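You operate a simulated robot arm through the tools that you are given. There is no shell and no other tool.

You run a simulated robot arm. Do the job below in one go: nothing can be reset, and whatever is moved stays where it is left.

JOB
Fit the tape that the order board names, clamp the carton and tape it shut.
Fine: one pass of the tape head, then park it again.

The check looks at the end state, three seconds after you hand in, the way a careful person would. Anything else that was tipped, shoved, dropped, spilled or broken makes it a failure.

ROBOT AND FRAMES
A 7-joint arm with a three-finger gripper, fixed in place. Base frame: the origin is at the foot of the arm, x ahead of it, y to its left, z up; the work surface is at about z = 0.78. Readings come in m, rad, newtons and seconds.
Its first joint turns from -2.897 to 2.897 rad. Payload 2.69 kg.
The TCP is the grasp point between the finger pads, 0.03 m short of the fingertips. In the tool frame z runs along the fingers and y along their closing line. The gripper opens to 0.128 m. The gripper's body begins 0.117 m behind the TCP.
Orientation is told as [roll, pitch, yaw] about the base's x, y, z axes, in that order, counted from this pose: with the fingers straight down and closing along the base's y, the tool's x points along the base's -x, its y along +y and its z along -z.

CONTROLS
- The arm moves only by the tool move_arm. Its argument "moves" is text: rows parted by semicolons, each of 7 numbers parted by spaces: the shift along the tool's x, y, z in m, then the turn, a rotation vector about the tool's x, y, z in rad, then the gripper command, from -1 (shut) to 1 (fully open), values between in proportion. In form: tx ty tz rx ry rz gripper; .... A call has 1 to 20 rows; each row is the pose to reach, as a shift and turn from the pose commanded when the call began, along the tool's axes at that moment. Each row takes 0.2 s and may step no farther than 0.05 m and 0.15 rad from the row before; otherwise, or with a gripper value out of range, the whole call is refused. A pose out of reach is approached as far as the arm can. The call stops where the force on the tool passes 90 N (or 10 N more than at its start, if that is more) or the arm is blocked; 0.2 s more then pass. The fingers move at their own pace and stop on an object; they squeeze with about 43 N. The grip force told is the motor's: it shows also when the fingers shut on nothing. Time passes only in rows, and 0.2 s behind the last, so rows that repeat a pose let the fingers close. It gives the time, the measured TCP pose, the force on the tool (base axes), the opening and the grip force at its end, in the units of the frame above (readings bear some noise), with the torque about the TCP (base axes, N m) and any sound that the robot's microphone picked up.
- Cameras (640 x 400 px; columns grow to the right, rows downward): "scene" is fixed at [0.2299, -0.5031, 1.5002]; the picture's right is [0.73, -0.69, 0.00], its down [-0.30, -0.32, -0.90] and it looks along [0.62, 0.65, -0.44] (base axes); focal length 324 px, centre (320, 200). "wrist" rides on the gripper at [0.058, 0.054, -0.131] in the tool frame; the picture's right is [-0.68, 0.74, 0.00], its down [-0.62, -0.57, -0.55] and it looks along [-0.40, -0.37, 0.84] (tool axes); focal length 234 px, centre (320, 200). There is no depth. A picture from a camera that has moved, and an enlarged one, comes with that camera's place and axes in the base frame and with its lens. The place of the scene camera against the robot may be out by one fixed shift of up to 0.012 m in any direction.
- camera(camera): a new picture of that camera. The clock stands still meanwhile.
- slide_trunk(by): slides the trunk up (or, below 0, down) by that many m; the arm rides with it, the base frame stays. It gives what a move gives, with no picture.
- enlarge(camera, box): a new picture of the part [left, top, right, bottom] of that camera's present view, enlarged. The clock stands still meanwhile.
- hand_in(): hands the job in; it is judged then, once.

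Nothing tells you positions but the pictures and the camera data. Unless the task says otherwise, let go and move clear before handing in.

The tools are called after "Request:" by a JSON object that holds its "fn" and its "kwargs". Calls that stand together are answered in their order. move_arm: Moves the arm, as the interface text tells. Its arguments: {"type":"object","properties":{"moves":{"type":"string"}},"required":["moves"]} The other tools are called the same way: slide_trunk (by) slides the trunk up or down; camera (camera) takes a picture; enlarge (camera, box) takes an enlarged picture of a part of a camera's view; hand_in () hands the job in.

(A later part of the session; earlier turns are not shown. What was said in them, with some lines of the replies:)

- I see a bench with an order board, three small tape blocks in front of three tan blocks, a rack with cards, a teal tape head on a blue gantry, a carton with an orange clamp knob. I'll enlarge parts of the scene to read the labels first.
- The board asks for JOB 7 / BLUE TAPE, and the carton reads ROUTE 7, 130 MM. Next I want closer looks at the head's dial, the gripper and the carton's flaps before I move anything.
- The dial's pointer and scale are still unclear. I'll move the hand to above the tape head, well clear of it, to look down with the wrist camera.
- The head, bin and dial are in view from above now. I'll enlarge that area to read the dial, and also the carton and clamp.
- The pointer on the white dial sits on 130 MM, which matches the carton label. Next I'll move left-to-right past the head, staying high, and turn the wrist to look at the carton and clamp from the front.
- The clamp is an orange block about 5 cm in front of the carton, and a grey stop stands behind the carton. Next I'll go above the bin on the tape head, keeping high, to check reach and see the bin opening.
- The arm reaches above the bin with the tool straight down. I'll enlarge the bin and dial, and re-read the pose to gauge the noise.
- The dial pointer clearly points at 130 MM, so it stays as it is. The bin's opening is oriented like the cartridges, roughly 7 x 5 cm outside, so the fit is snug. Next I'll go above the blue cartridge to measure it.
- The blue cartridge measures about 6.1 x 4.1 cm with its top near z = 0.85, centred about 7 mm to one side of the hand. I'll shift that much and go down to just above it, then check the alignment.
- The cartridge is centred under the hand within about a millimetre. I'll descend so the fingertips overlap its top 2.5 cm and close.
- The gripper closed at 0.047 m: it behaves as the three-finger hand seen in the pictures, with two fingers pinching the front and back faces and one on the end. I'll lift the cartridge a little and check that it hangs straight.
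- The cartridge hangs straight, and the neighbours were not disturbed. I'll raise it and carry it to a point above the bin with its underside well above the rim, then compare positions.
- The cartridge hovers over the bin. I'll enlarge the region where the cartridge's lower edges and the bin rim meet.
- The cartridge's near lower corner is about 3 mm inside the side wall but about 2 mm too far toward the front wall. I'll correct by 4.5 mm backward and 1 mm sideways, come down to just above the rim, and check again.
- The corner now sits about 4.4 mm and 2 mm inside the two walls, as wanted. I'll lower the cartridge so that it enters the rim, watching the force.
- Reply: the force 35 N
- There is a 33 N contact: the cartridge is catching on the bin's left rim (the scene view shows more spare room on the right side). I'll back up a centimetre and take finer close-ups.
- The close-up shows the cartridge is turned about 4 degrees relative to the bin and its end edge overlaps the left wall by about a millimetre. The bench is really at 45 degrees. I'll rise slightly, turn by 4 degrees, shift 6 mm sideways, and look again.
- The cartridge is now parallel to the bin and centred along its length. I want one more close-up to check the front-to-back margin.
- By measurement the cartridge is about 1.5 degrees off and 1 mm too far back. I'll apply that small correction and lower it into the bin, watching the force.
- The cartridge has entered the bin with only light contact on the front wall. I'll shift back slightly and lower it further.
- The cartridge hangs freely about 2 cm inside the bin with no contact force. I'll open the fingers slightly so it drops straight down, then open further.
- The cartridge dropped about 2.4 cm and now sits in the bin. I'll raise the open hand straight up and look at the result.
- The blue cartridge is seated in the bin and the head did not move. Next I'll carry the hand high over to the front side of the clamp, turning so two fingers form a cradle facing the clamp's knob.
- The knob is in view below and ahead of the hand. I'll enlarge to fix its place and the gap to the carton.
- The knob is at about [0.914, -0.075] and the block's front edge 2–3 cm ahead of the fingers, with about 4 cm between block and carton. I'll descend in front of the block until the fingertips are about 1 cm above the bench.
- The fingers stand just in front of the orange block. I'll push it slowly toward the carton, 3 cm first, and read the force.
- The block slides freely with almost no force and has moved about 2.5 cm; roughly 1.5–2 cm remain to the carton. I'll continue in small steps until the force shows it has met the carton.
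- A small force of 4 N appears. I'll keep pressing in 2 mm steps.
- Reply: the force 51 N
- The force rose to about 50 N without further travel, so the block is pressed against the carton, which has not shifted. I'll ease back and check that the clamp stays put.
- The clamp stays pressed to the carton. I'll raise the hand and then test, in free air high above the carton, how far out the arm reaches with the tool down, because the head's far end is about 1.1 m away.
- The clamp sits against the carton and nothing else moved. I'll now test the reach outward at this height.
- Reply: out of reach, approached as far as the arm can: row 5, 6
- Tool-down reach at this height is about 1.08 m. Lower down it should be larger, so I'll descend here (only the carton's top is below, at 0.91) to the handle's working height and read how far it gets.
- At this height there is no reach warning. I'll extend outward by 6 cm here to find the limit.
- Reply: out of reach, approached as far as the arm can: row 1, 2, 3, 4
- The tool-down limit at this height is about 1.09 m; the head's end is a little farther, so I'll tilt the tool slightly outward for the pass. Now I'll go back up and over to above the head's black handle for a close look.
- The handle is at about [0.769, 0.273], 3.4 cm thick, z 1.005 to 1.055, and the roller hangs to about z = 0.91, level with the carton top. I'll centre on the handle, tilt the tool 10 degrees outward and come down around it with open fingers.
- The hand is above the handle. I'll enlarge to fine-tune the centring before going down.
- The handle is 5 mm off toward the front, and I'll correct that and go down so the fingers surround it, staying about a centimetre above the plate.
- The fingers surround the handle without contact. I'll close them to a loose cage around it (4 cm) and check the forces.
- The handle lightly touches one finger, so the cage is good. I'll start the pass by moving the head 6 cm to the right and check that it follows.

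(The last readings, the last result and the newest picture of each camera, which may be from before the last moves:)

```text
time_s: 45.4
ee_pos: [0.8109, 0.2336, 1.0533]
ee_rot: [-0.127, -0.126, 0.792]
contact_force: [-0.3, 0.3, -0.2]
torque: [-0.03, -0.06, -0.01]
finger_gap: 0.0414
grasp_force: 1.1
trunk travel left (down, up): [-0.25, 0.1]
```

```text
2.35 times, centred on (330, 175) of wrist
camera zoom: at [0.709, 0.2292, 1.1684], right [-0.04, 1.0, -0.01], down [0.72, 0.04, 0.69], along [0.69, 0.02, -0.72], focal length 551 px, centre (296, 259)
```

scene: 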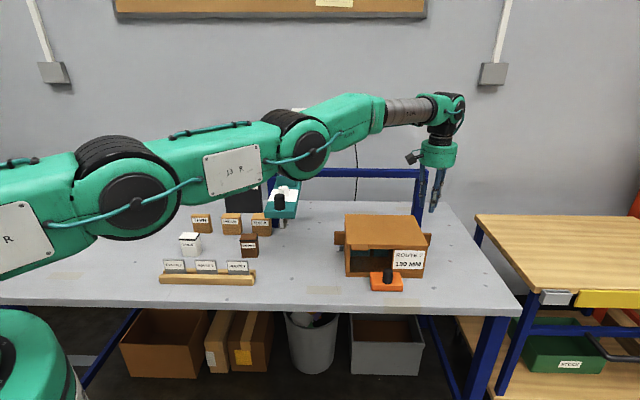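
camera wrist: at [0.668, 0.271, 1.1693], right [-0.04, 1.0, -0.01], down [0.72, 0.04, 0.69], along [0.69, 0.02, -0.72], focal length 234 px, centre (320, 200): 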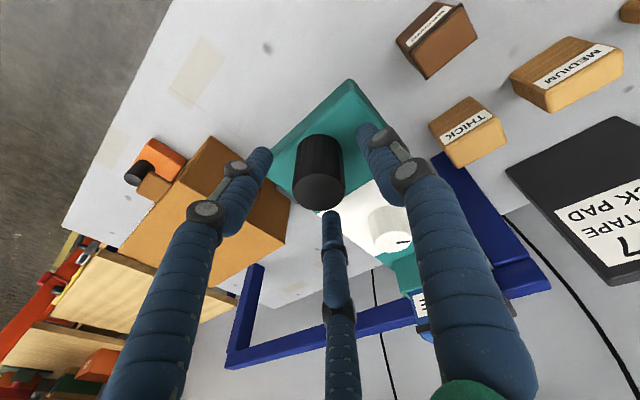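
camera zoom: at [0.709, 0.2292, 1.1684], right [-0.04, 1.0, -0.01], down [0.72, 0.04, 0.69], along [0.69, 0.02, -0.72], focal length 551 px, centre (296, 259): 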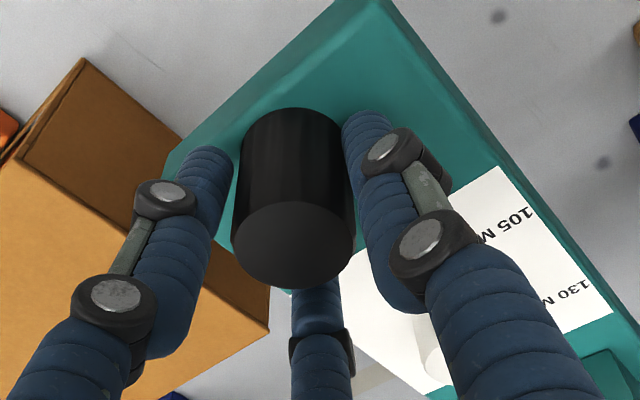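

The head follows smoothly with almost no force. I'll continue until the roller is just short of the carton's left ear, then check the heights.

Request:
{"fn": "move_arm", "kwargs": {"moves": "0.0002 -0.0198 0.0025 0 0 0 -0.375; 0.0003 -0.0397 0.0051 0 0 0 -0.375; 0.0005 -0.0595 0.0076 0 0 0 -0.375; 0.0006 -0.0744 0.0095 0 0 0 -0.375; 0.0006 -0.0793 0.0101 0 0 0 -0.375"}}

Request:
{"fn": "enlarge", "kwargs": {"camera": "scene", "box": [280, 160, 400, 280]}}

Request:
{"fn": "camera", "kwargs": {"camera": "wrist"}}

```text
time_s: 46.6
ee_pos: [0.8663, 0.1743, 1.0537]
ee_rot: [-0.129, -0.127, 0.795]
contact_force: [-1.8, 3.2, 1.8]
torque: [0.12, 0.08, 0.01]
finger_gap: 0.0421
grasp_force: 2.0
trunk travel left (down, up): [-0.25, 0.1]
```

```text
3.33 times, centred on (340, 220) of scene
camera zoom: at [0.2299, -0.5031, 1.5002], right [0.73, -0.69, 0.0], down [-0.3, -0.32, -0.9], along [0.62, 0.65, -0.44], focal length 1079 px, centre (253, 133)
```

zoom: 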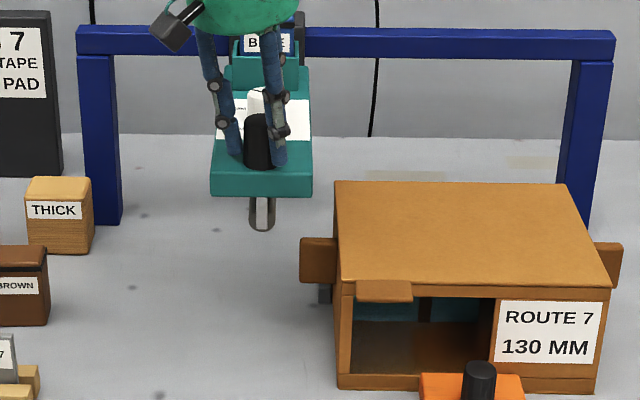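

```text
taken
camera wrist: at [0.7645, 0.1717, 1.1689], right [-0.04, 1.0, -0.01], down [0.72, 0.04, 0.69], along [0.69, 0.02, -0.72], focal length 234 px, centre (320, 200)
```

wrist: 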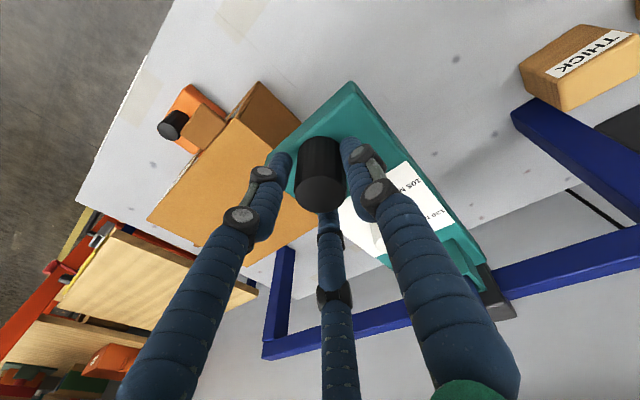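

The roller's lower edge is level with the carton top and above the ear. I'll proceed onto the carton at a steady pace and check part-way without reversing.

Request:
{"fn": "move_arm", "kwargs": {"moves": "0.0002 -0.0198 0.0025 0 0 0 -0.375; 0.0003 -0.0397 0.0051 0 0 0 -0.375; 0.0005 -0.0595 0.0076 0 0 0 -0.375; 0.0006 -0.0793 0.0101 0 0 0 -0.375; 0.0008 -0.0992 0.0127 0 0 0 -0.375; 0.001 -0.119 0.0152 0 0 0 -0.375; 0.0011 -0.1389 0.0177 0 0 0 -0.375"}}

Request:
{"fn": "enlarge", "kwargs": {"camera": "scene", "box": [300, 160, 440, 290]}}

Request:
{"fn": "camera", "kwargs": {"camera": "wrist"}}

```text
time_s: 48.2
ee_pos: [0.9679, 0.0756, 1.0529]
ee_rot: [-0.129, -0.125, 0.793]
contact_force: [2.7, -5.2, -2.8]
torque: [-0.17, -0.15, 0.06]
finger_gap: 0.0411
grasp_force: 1.4
trunk travel left (down, up): [-0.25, 0.1]
```

```text
3.08 times, centred on (370, 225) of scene
camera zoom: at [0.2299, -0.5031, 1.5002], right [0.73, -0.69, 0.0], down [-0.3, -0.32, -0.9], along [0.62, 0.65, -0.44], focal length 996 px, centre (166, 123)
```

zoom: 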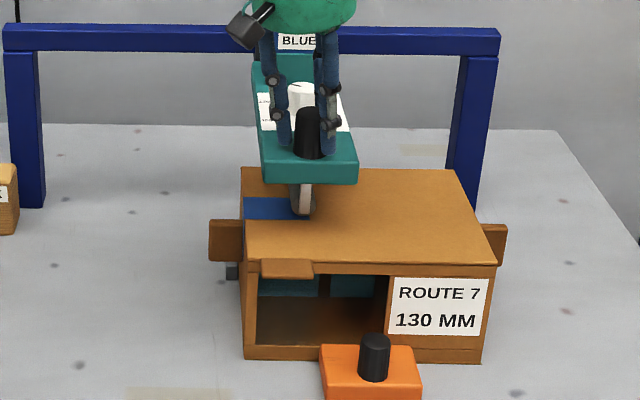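

```text
taken
camera wrist: at [0.8663, 0.0722, 1.1681], right [-0.04, 1.0, -0.01], down [0.72, 0.04, 0.69], along [0.69, 0.02, -0.72], focal length 234 px, centre (320, 200)
```

wrist: 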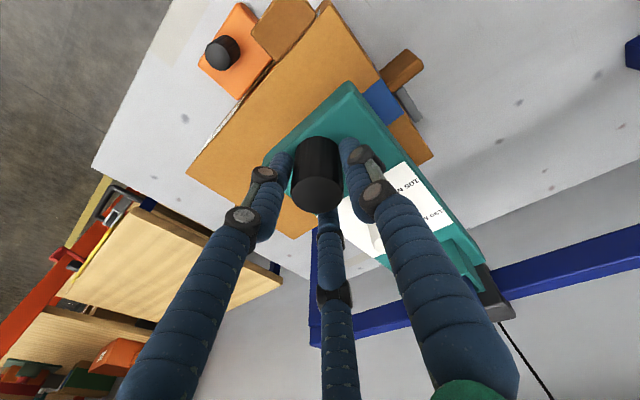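

Blue tape is being laid along the carton's middle behind the roller. I'll carry on toward the right end.

Request:
{"fn": "move_arm", "kwargs": {"moves": "0.0002 -0.0198 0.0025 0 0 0 -0.375; 0.0003 -0.0397 0.0051 0 0 0 -0.375; 0.0005 -0.0595 0.0076 0 0 0 -0.375; 0.0006 -0.0793 0.0101 0 0 0 -0.375; 0.0008 -0.0992 0.0127 0 0 0 -0.375; 0.001 -0.119 0.0152 0 0 0 -0.375; 0.0011 -0.1389 0.0177 0 0 0 -0.375; 0.0013 -0.1587 0.0203 0 0 0 -0.375; 0.0015 -0.1785 0.0228 0 0 0 -0.375"}}

Request:
{"fn": "enlarge", "kwargs": {"camera": "scene", "box": [310, 150, 450, 290]}}

Request:
{"fn": "camera", "kwargs": {"camera": "wrist"}}

```text
time_s: 50.2
ee_pos: [1.0932, -0.0515, 1.0534]
ee_rot: [-0.129, -0.127, 0.795]
contact_force: [-3.9, 4.1, 0.6]
torque: [0.21, 0.03, 0.0]
finger_gap: 0.0441
grasp_force: 3.1
trunk travel left (down, up): [-0.25, 0.1]
```

```text
2.86 times, centred on (380, 220) of scene
camera zoom: at [0.2299, -0.5031, 1.5002], right [0.73, -0.69, 0.0], down [-0.3, -0.32, -0.9], along [0.62, 0.65, -0.44], focal length 925 px, centre (149, 143)
```

zoom: 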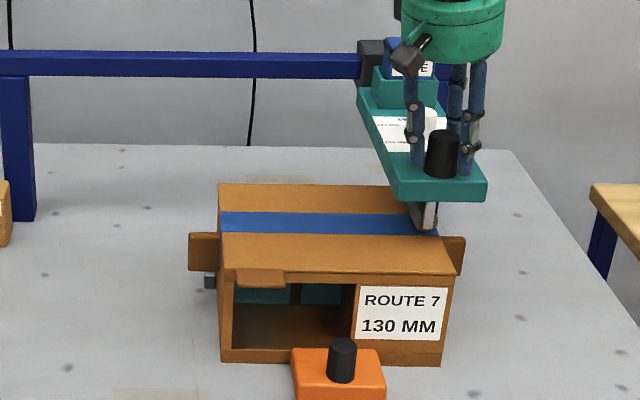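

```text
taken
camera wrist: at [0.9917, -0.0564, 1.168], right [-0.04, 1.0, -0.01], down [0.72, 0.04, 0.69], along [0.69, 0.02, -0.72], focal length 234 px, centre (320, 200)
```

wrist: 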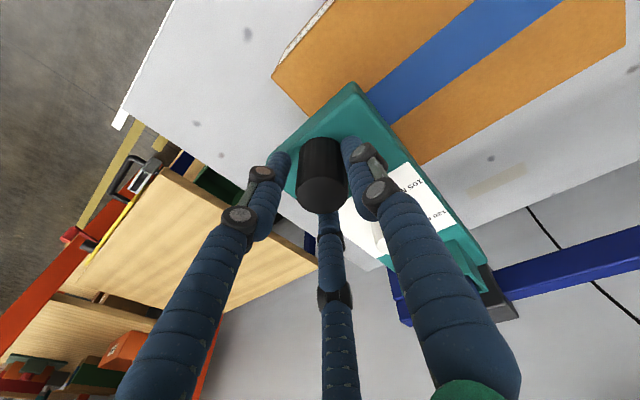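

The tape nearly reaches the carton's right edge. I'll push on a little farther in small steps so the roller clears the edge, watching for the end stop.

Request:
{"fn": "move_arm", "kwargs": {"moves": "0.0001 -0.0099 0.0013 0 0 0 -0.375; 0.0002 -0.0198 0.0025 0 0 0 -0.375; 0.0002 -0.0298 0.0038 0 0 0 -0.375; 0.0002 -0.0298 0.0038 0 0 0 -0.375"}}

Request:
{"fn": "enlarge", "kwargs": {"camera": "scene", "box": [330, 150, 450, 270]}}

```text
time_s: 51.2
ee_pos: [1.1103, -0.0685, 1.0506]
ee_rot: [-0.125, -0.123, 0.792]
contact_force: [-56.9, 40.3, -1.6]
torque: [1.31, 1.61, 0.61]
finger_gap: 0.0873
grasp_force: 35.8
trunk travel left (down, up): [-0.25, 0.1]
```

```text
3.33 times, centred on (390, 210) of scene
camera zoom: at [0.2299, -0.5031, 1.5002], right [0.73, -0.69, 0.0], down [-0.3, -0.32, -0.9], along [0.62, 0.65, -0.44], focal length 1079 px, centre (87, 167)
```

zoom: 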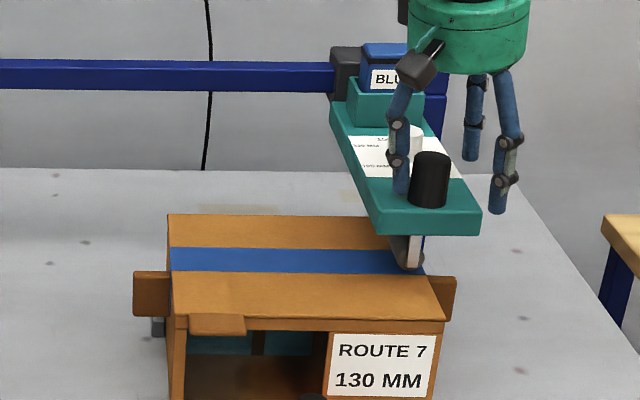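

The head has met its end stop (the fingers were pushed open under about 70 N), so I'll ease back at once to where the force was small and look at the tape's end.

Request:
{"fn": "move_arm", "kwargs": {"moves": "-0.0001 0.0149 -0.0019 0 0 0 -0.375; -0.0002 0.0288 -0.0037 0 0 0 -0.375; -0.0002 0.0288 -0.0037 0 0 0 -0.375"}}

Request:
{"fn": "enlarge", "kwargs": {"camera": "scene", "box": [370, 180, 450, 250]}}

Request:
{"fn": "camera", "kwargs": {"camera": "wrist"}}

Request:
{"fn": "camera", "kwargs": {"camera": "scene"}}

```text
time_s: 52.0
ee_pos: [1.0961, -0.0543, 1.0561]
ee_rot: [-0.134, -0.129, 0.793]
contact_force: [-5.5, 6.7, 3.6]
torque: [0.22, 0.19, 0.03]
finger_gap: 0.0457
grasp_force: 3.8
trunk travel left (down, up): [-0.25, 0.1]
```

```text
5.71 times, centred on (410, 215) of scene
camera zoom: at [0.2299, -0.5031, 1.5002], right [0.73, -0.69, 0.0], down [-0.3, -0.32, -0.9], along [0.62, 0.65, -0.44], focal length 1850 px, centre (-194, 114)
```

zoom: 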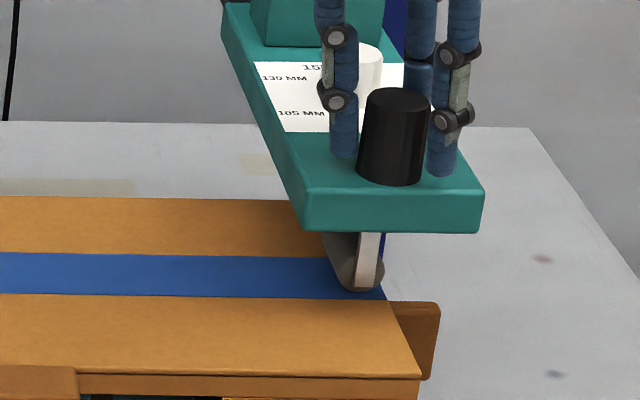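

```text
taken
camera wrist: at [0.9927, -0.0561, 1.1702], right [-0.04, 1.0, -0.01], down [0.72, 0.04, 0.69], along [0.69, 0.02, -0.72], focal length 234 px, centre (320, 200)
```

wrist: 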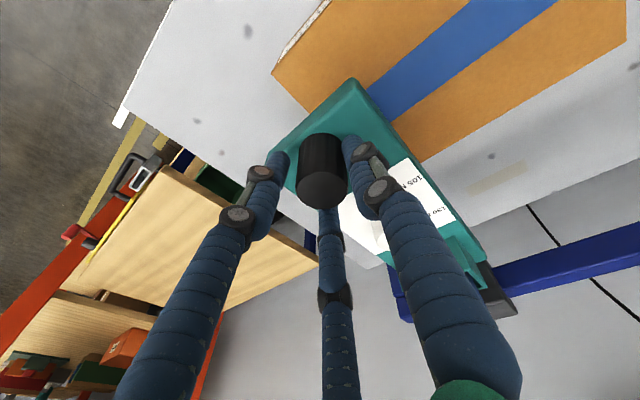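

```text
taken
```

scene: 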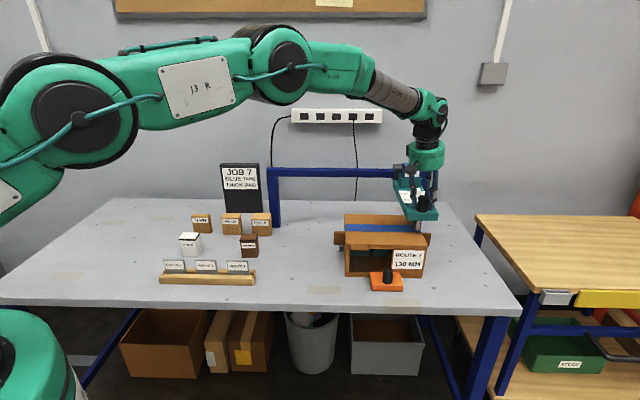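

The tape runs right up to the carton's right edge and the pass is complete. Next I'll draw the head back to the left toward its parking place.

Request:
{"fn": "move_arm", "kwargs": {"moves": "-0.0001 0.0099 -0.0013 0 0 0 -0.375; -0.0002 0.0248 -0.0032 0 0 0 -0.375; -0.0004 0.0446 -0.0057 0 0 0 -0.375; -0.0005 0.0645 -0.0082 0 0 0 -0.375; -0.0007 0.0843 -0.0108 0 0 0 -0.375; -0.0008 0.1041 -0.0133 0 0 0 -0.375; -0.001 0.124 -0.0158 0 0 0 -0.375; -0.0012 0.1438 -0.0184 0 0 0 -0.375; -0.0013 0.1637 -0.0209 0 0 0 -0.375; -0.0015 0.1835 -0.0234 0 0 0 -0.375; -0.0017 0.2033 -0.0259 0 0 0 -0.375; -0.0018 0.2232 -0.0285 0 0 0 -0.375; -0.002 0.243 -0.031 0 0 0 -0.375; -0.0021 0.2628 -0.0335 0 0 0 -0.375; -0.0023 0.2827 -0.0361 0 0 0 -0.375; -0.0025 0.3025 -0.0386 0 0 0 -0.375"}}

Request:
{"fn": "camera", "kwargs": {"camera": "scene"}}

Request:
{"fn": "camera", "kwargs": {"camera": "wrist"}}

```text
time_s: 55.4
ee_pos: [0.8774, 0.1625, 1.0535]
ee_rot: [-0.13, -0.127, 0.794]
contact_force: [0.2, 0.0, 0.8]
torque: [0.04, -0.01, 0.0]
finger_gap: 0.0398
grasp_force: 0.1
trunk travel left (down, up): [-0.25, 0.1]
```

```text
taken
```

scene: 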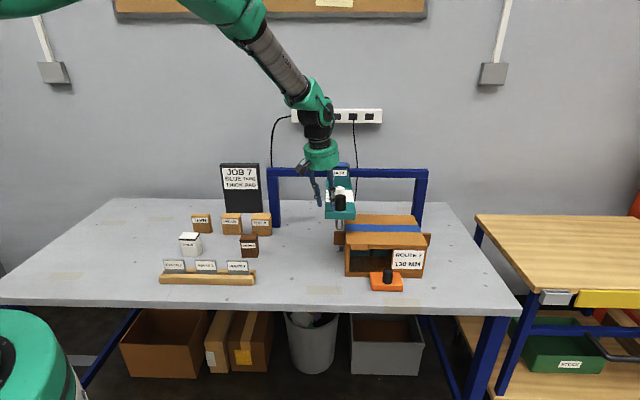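

```text
taken
camera wrist: at [0.7754, 0.1591, 1.1686], right [-0.04, 1.0, -0.01], down [0.72, 0.04, 0.69], along [0.69, 0.02, -0.72], focal length 234 px, centre (320, 200)
```

wrist: 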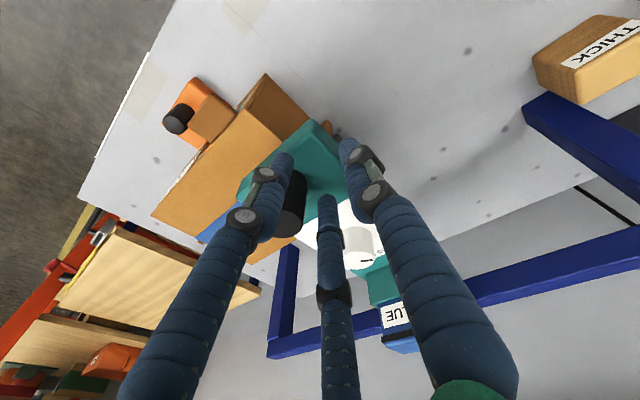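

The handle slipped out between two fingers on the way back; the head now rests just left of the carton and nothing else was touched. I'll move away from it slightly, rise, straighten the tool, and look again so I can grip the handle firmly this time.

Request:
{"fn": "move_arm", "kwargs": {"moves": "-0.0001 0.0119 -0.0015 0 0 0 -0.375; -0.0039 0.0081 -0.031 0 0 0 -0.375; -0.0077 0.0043 -0.0605 0 0 0 -0.375; -0.0115 0.0004 -0.0901 0 0 0 -0.375; -0.0115 0.0004 -0.0901 -0.0637 0.0637 0 -0.1; -0.0115 0.0004 -0.0901 -0.1273 0.1273 0 0.1; -0.0115 0.0004 -0.0901 -0.1273 0.1273 0 0.1"}}

Request:
{"fn": "camera", "kwargs": {"camera": "wrist"}}

Request:
{"fn": "enlarge", "kwargs": {"camera": "scene", "box": [280, 110, 440, 290]}}

```text
time_s: 57.0
ee_pos: [0.8695, 0.1722, 1.1427]
ee_rot: [0.001, 0.0, 0.784]
contact_force: [0.1, -0.8, 0.6]
torque: [-0.03, 0.02, -0.01]
finger_gap: 0.0706
grasp_force: 0.1
trunk travel left (down, up): [-0.25, 0.1]
```

```text
taken
camera wrist: at [0.7907, 0.1686, 1.2746], right [-0.04, 1.0, 0.0], down [0.84, 0.04, 0.55], along [0.55, 0.02, -0.84], focal length 234 px, centre (320, 200)
```

wrist: 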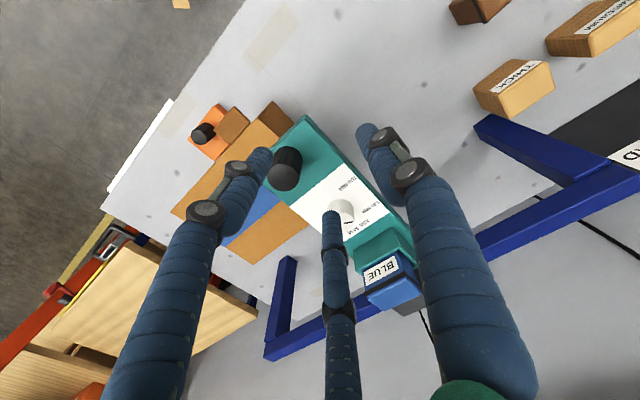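

```text
2.22 times, centred on (360, 200) of scene
camera zoom: at [0.2299, -0.5031, 1.5002], right [0.73, -0.69, 0.0], down [-0.3, -0.32, -0.9], along [0.62, 0.65, -0.44], focal length 720 px, centre (231, 200)
```

zoom: 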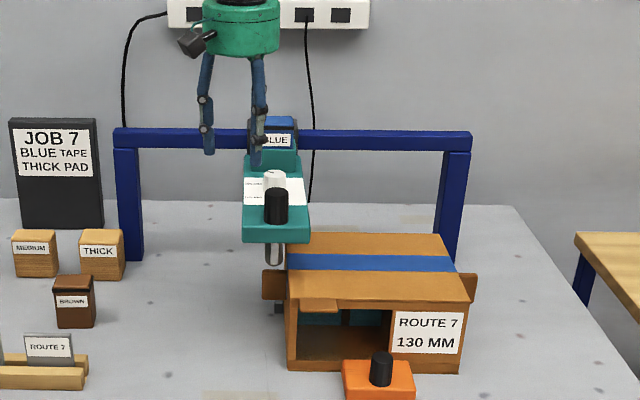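

The tape covers the carton top from edge to edge, and the head stands just left of it. I'll enlarge to locate the handle precisely.

Request:
{"fn": "enlarge", "kwargs": {"camera": "wrist", "box": [230, 100, 370, 230]}}

```text
3.08 times, centred on (300, 165) of wrist
camera zoom: at [0.7907, 0.1686, 1.2746], right [-0.04, 1.0, 0.0], down [0.84, 0.04, 0.55], along [0.55, 0.02, -0.84], focal length 720 px, centre (382, 308)
```

zoom: 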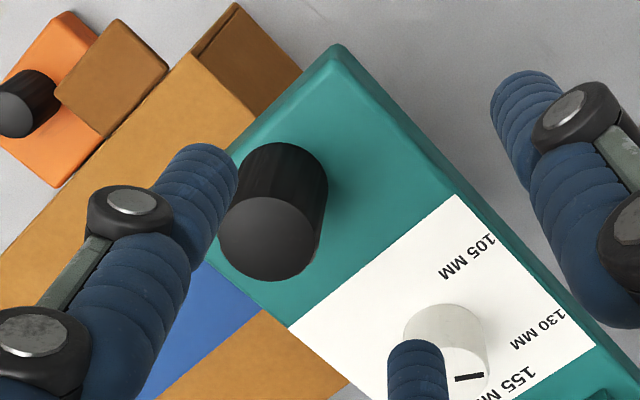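

The handle is 5.5 cm to the right of the hand's centre. I'll shift over it and descend straight around it.

Request:
{"fn": "move_arm", "kwargs": {"moves": "0 -0.028 0 0 0 0 0.1; 0 -0.0546 0 0 0 0 0.1; 0 -0.0546 0.035 0 0 0 0.1; 0 -0.0546 0.06 0 0 0 0.1; 0 -0.0546 0.06 0 0 0 0.1"}}

Request:
{"fn": "enlarge", "kwargs": {"camera": "wrist", "box": [230, 80, 410, 250]}}

Request:
{"fn": "enlarge", "kwargs": {"camera": "scene", "box": [290, 110, 390, 240]}}

```text
time_s: 58.2
ee_pos: [0.9078, 0.1342, 1.0814]
ee_rot: [0.0, 0.0, 0.786]
contact_force: [0.1, -0.8, 0.2]
torque: [0.02, 0.03, -0.03]
finger_gap: 0.0704
grasp_force: 0.0
trunk travel left (down, up): [-0.25, 0.1]
```

```text
2.35 times, centred on (320, 165) of wrist
camera zoom: at [0.8282, 0.131, 1.2132], right [-0.04, 1.0, 0.0], down [0.84, 0.04, 0.55], along [0.55, 0.02, -0.84], focal length 551 px, centre (320, 282)
```

zoom: 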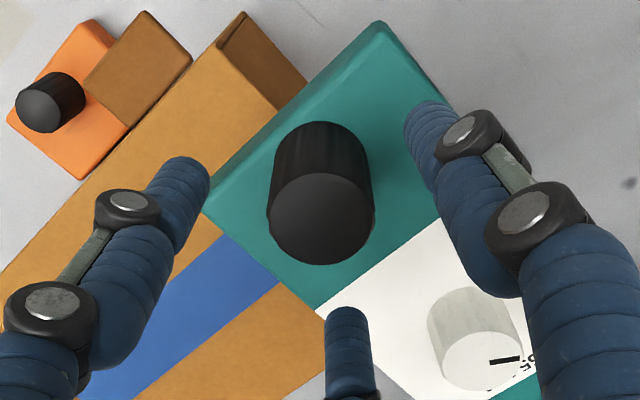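

```text
3.08 times, centred on (340, 175) of scene
camera zoom: at [0.2299, -0.5031, 1.5002], right [0.73, -0.69, 0.0], down [-0.3, -0.32, -0.9], along [0.62, 0.65, -0.44], focal length 996 px, centre (258, 277)
```

zoom: 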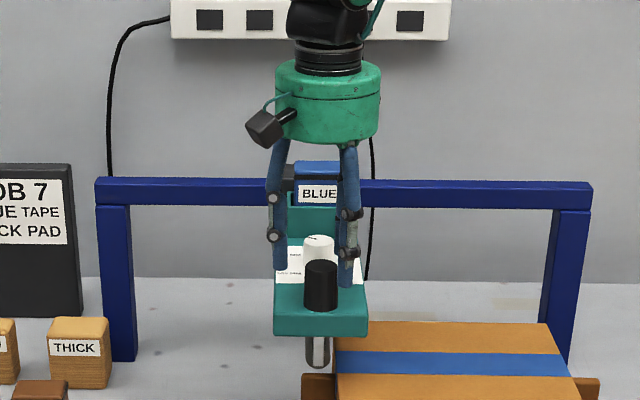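

The hand is centred on the handle within a millimetre. I'll go down the last 3 cm and grip it firmly.

Request:
{"fn": "move_arm", "kwargs": {"moves": "0 0 0.016 0 0 0 0.1; 0 0 0.031 0 0 0 0.1; 0 0 0.031 0 0 0 -0.3; 0 0 0.031 0 0 0 -0.5; 0 0 0.031 0 0 0 -1; 0 0 0.031 0 0 0 -1"}}

Request:
{"fn": "enlarge", "kwargs": {"camera": "wrist", "box": [230, 80, 410, 250]}}

```text
time_s: 59.6
ee_pos: [0.9097, 0.1339, 1.0521]
ee_rot: [0.0, -0.001, 0.786]
contact_force: [0.5, 7.6, -2.5]
torque: [0.28, 0.0, -0.06]
finger_gap: 0.0345
grasp_force: 45.4
trunk travel left (down, up): [-0.25, 0.1]
```

```text
2.35 times, centred on (320, 165) of wrist
camera zoom: at [0.8295, 0.1299, 1.183], right [-0.04, 1.0, 0.0], down [0.84, 0.04, 0.55], along [0.55, 0.02, -0.84], focal length 551 px, centre (320, 282)
```

zoom: 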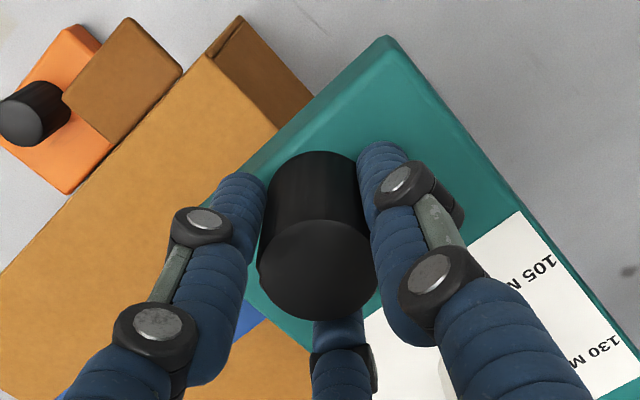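

The grip is firm at 3.45 cm. I'll draw the head left toward its starting place, slowing before the end.

Request:
{"fn": "move_arm", "kwargs": {"moves": "0 0.01 0 0 0 0 -1; 0 0.03 0 0 0 0 -1; 0 0.05 0 0 0 0 -1; 0 0.07 0 0 0 0 -1; 0 0.09 0 0 0 0 -1; 0 0.11 0 0 0 0 -1; 0 0.13 0 0 0 0 -1; 0 0.15 0 0 0 0 -1; 0 0.165 0 0 0 0 -1; 0 0.175 0 0 0 0 -1; 0 0.182 0 0 0 0 -1; 0 0.182 0 0 0 0 -1"}}

Request:
{"fn": "enlarge", "kwargs": {"camera": "scene", "box": [240, 120, 440, 300]}}

```text
time_s: 62.2
ee_pos: [0.779, 0.2632, 1.0507]
ee_rot: [0.001, 0.001, 0.786]
contact_force: [7.2, 5.8, 0.2]
torque: [0.3, -0.46, -0.07]
finger_gap: 0.0347
grasp_force: 44.8
trunk travel left (down, up): [-0.25, 0.1]
```

```text
2.22 times, centred on (340, 210) of scene
camera zoom: at [0.2299, -0.5031, 1.5002], right [0.73, -0.69, 0.0], down [-0.3, -0.32, -0.9], along [0.62, 0.65, -0.44], focal length 720 px, centre (276, 178)
```

zoom: 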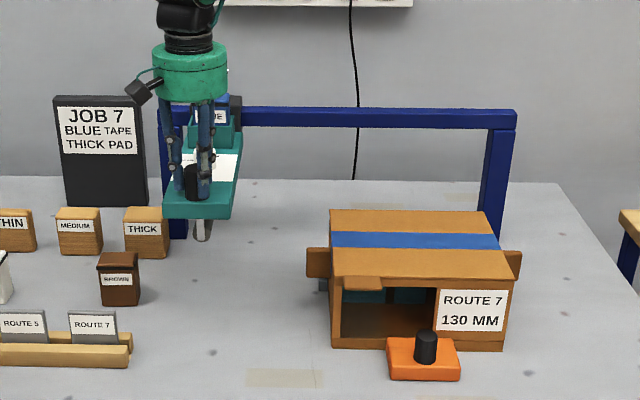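

About 1.4 cm remain to the starting place. I'll go on in 3 mm steps and feel for the stop.

Request:
{"fn": "move_arm", "kwargs": {"moves": "0 0.003 0 0 0 0 -1; 0 0.006 0 0 0 0 -1; 0 0.009 0 0 0 0 -1; 0 0.012 0 0 0 0 -1; 0 0.0145 0 0 0 0 -1; 0 0.0145 0 0 0 0 -1"}}

Request:
{"fn": "enlarge", "kwargs": {"camera": "scene", "box": [240, 120, 440, 300]}}

```text
time_s: 63.6
ee_pos: [0.7688, 0.2737, 1.0524]
ee_rot: [-0.001, 0.001, 0.785]
contact_force: [7.6, 0.8, -3.6]
torque: [-0.02, -0.24, -0.02]
finger_gap: 0.0348
grasp_force: 45.1
trunk travel left (down, up): [-0.25, 0.1]
```

```text
2.22 times, centred on (340, 210) of scene
camera zoom: at [0.2299, -0.5031, 1.5002], right [0.73, -0.69, 0.0], down [-0.3, -0.32, -0.9], along [0.62, 0.65, -0.44], focal length 720 px, centre (276, 178)
```

zoom: 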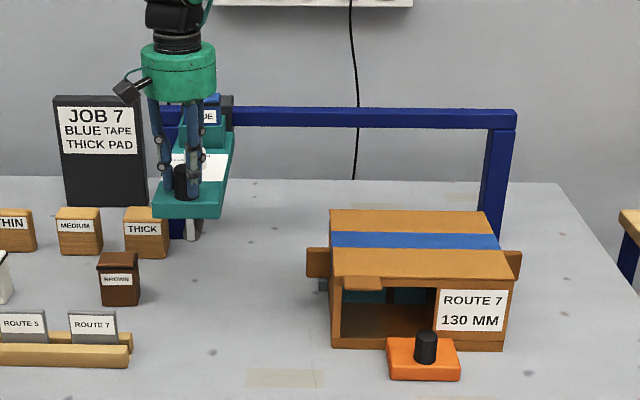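

The hand is back at the starting position, with a slight force showing. I'll press 3 mm more to confirm that it is at the parking stop.

Request:
{"fn": "move_arm", "kwargs": {"moves": "0 0.0015 0 0 0 0 -1; 0 0.003 0 0 0 0 -1; 0 0.003 0 0 0 0 -1"}}

Request:
{"fn": "enlarge", "kwargs": {"camera": "scene", "box": [250, 155, 320, 235]}}

```text
time_s: 64.4
ee_pos: [0.7692, 0.2727, 1.0516]
ee_rot: [0.0, -0.001, 0.785]
contact_force: [27.1, -14.6, -12.0]
torque: [-0.58, -1.17, -0.15]
finger_gap: 0.0348
grasp_force: 45.0
trunk travel left (down, up): [-0.25, 0.1]
```

```text
5.00 times, centred on (285, 195) of scene
camera zoom: at [0.2299, -0.5031, 1.5002], right [0.73, -0.69, 0.0], down [-0.3, -0.32, -0.9], along [0.62, 0.65, -0.44], focal length 1619 px, centre (495, 225)
```

zoom: 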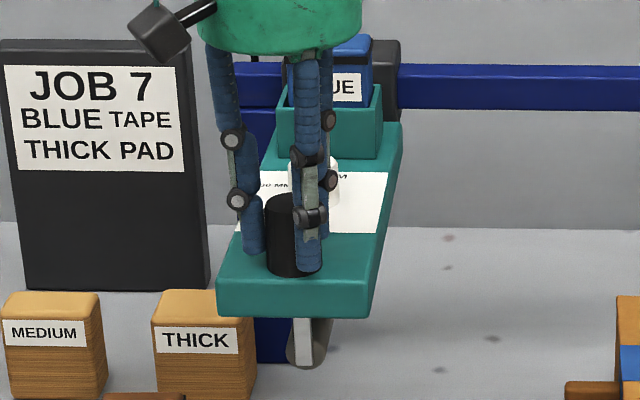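

The head is at its park stop: the picture matches the start and the force rises without travel. I'll relax the push, open the fingers and rise clear.

Request:
{"fn": "move_arm", "kwargs": {"moves": "0 -0.002 0 0 0 0 -1; 0 -0.002 0 0 0 0 -0.4; 0 -0.002 0 0 0 0 -0.1; 0 -0.002 0 0 0 0 0.1; 0 -0.002 0 0 0 0 0.1; 0 -0.002 -0.03 0 0 0 0.1; 0 -0.002 -0.07 0 0 0 0.1; 0 -0.002 -0.11 0 0 0 0.1; 0 -0.002 -0.15 0 0 0 0.1"}}

Request:
{"fn": "enlarge", "kwargs": {"camera": "scene", "box": [250, 155, 320, 235]}}

Request:
{"fn": "camera", "kwargs": {"camera": "wrist"}}

```text
time_s: 66.4
ee_pos: [0.766, 0.2725, 1.2019]
ee_rot: [-0.002, 0.003, 0.785]
contact_force: [-0.2, 0.5, -0.2]
torque: [0.01, -0.01, 0.0]
finger_gap: 0.0706
grasp_force: 0.1
trunk travel left (down, up): [-0.25, 0.1]
```

```text
5.00 times, centred on (285, 195) of scene
camera zoom: at [0.2299, -0.5031, 1.5002], right [0.73, -0.69, 0.0], down [-0.3, -0.32, -0.9], along [0.62, 0.65, -0.44], focal length 1619 px, centre (495, 225)
```

zoom: 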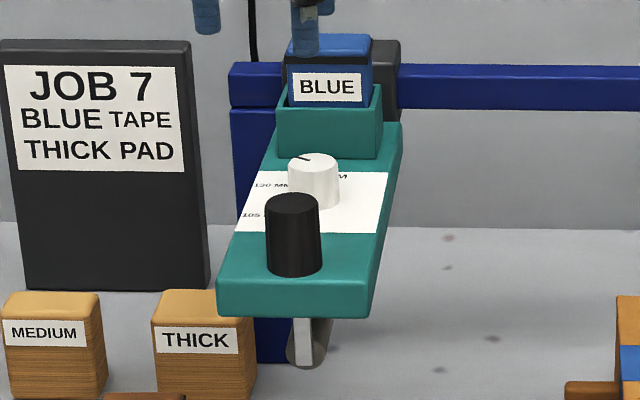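

```text
taken
camera wrist: at [0.6872, 0.2689, 1.3328], right [-0.04, 1.0, 0.0], down [0.84, 0.04, 0.55], along [0.55, 0.02, -0.84], focal length 234 px, centre (320, 200)
```

wrist: 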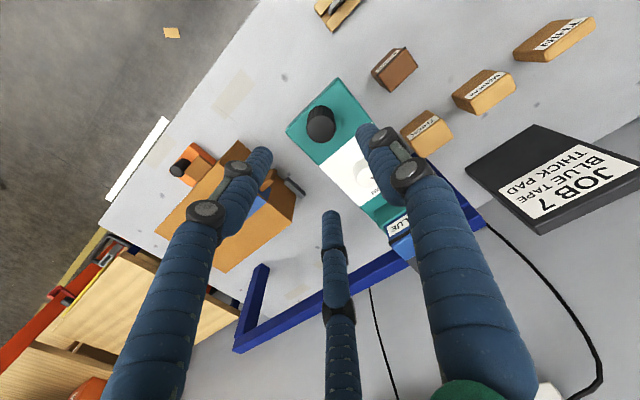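

The head is parked in the same place as at the start, with the cartridge still seated and the dial at 130. I'll move the arm clear and inspect the carton, clamp and all other items.

Request:
{"fn": "move_arm", "kwargs": {"moves": "0.001 0.04 -0.03 0 0 0 0.1; 0.002 0.08 -0.05 0 0 0 0.1; 0.003 0.125 -0.06 0 0 0 0.1; 0.004 0.17 -0.07 0 0 0 0.1; 0.006 0.215 -0.07 0 0 0 0.1; 0.0071 0.2616 -0.07 0 0 0 0.1; 0.0071 0.2616 -0.07 0 0 0 0.1"}}

Request:
{"fn": "camera", "kwargs": {"camera": "scene"}}

Request:
{"fn": "enlarge", "kwargs": {"camera": "scene", "box": [320, 200, 450, 310]}}

Request:
{"fn": "enlarge", "kwargs": {"camera": "scene", "box": [150, 150, 310, 290]}}

Request:
{"fn": "camera", "kwargs": {"camera": "wrist"}}

```text
time_s: 68.0
ee_pos: [0.5766, 0.4515, 1.2726]
ee_rot: [0.001, -0.001, 0.787]
contact_force: [0.2, 0.4, -0.1]
torque: [-0.03, -0.06, 0.02]
finger_gap: 0.0704
grasp_force: 0.0
trunk travel left (down, up): [-0.25, 0.1]
```

```text
taken
```

scene: 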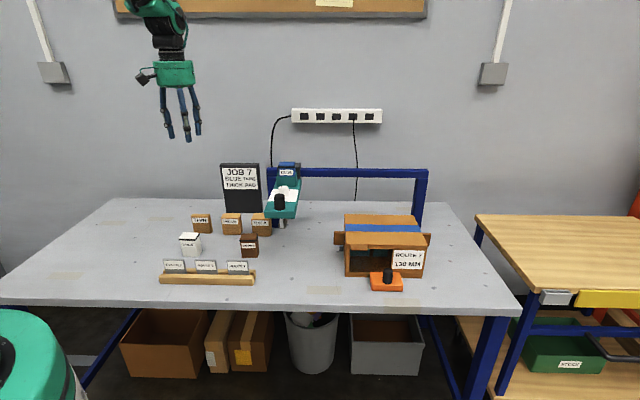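

```text
3.64 times, centred on (385, 255) of scene
camera zoom: at [0.2299, -0.5031, 1.5002], right [0.73, -0.69, 0.0], down [-0.3, -0.32, -0.9], along [0.62, 0.65, -0.44], focal length 1178 px, centre (84, 0)
```

zoom: 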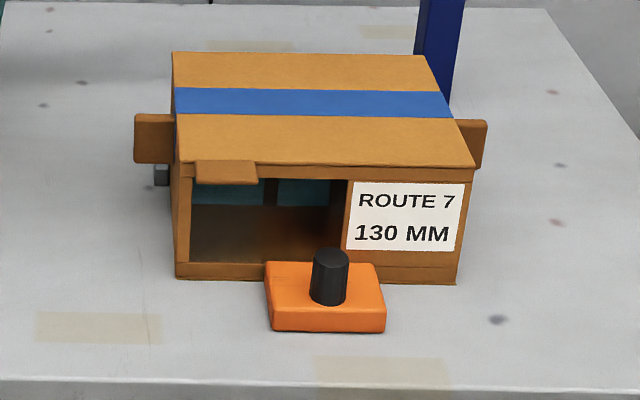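

```text
2.86 times, centred on (230, 220) of scene
camera zoom: at [0.2299, -0.5031, 1.5002], right [0.73, -0.69, 0.0], down [-0.3, -0.32, -0.9], along [0.62, 0.65, -0.44], focal length 925 px, centre (577, 143)
```

zoom: 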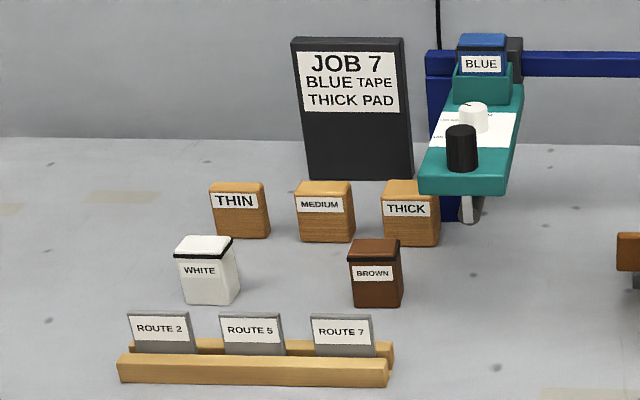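

```text
taken
camera wrist: at [0.4976, 0.4483, 1.404], right [-0.04, 1.0, 0.0], down [0.84, 0.04, 0.55], along [0.55, 0.02, -0.84], focal length 234 px, centre (320, 200)
```

wrist: 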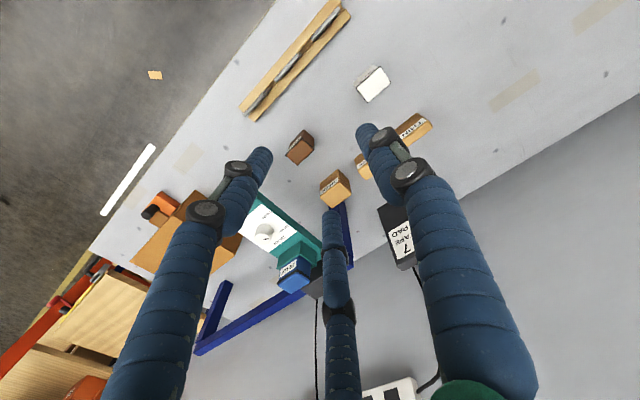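

Everything checks out:
- **Tape:** blue tape runs across the carton's full width.
- **Clamp:** it is tight against the carton.
- **Tape head:** it is parked at its start position with the blue cartridge seated.
- **Other items:** all stand where they were, and the arm is clear.

I'm handing in.

Request:
{"fn": "hand_in", "kwargs": {}}

```text
The job is handed in.
```

The carton is taped shut: blue tape runs across its top from edge to edge, laid in one pass of the tape head. I've handed the job in, but no result has come back yet.

- **Tape:** the blue cartridge that the order board names is seated in the head's bin. The dial was already at 130 MM, matching the carton label, so I left it.
- **Clamp:** I pushed the orange block against the carton until the force rose to about 50 N. It stayed there when I backed off.
- **Tape head:** it ran to its end stop, then back to its parking stop, and matches its starting picture. On the way back the handle slipped out of the fingers once, just left of the carton. I gripped it again and finished parking.
- **Other items:** nothing was tipped or dropped. The carton may have shifted by about 2 mm during the work, which is at the limit of what I can measure. The pads, route cards and other two cartridges look undisturbed.

I did not touch the thick pad or the Route 7 card, because the job named only the tape.
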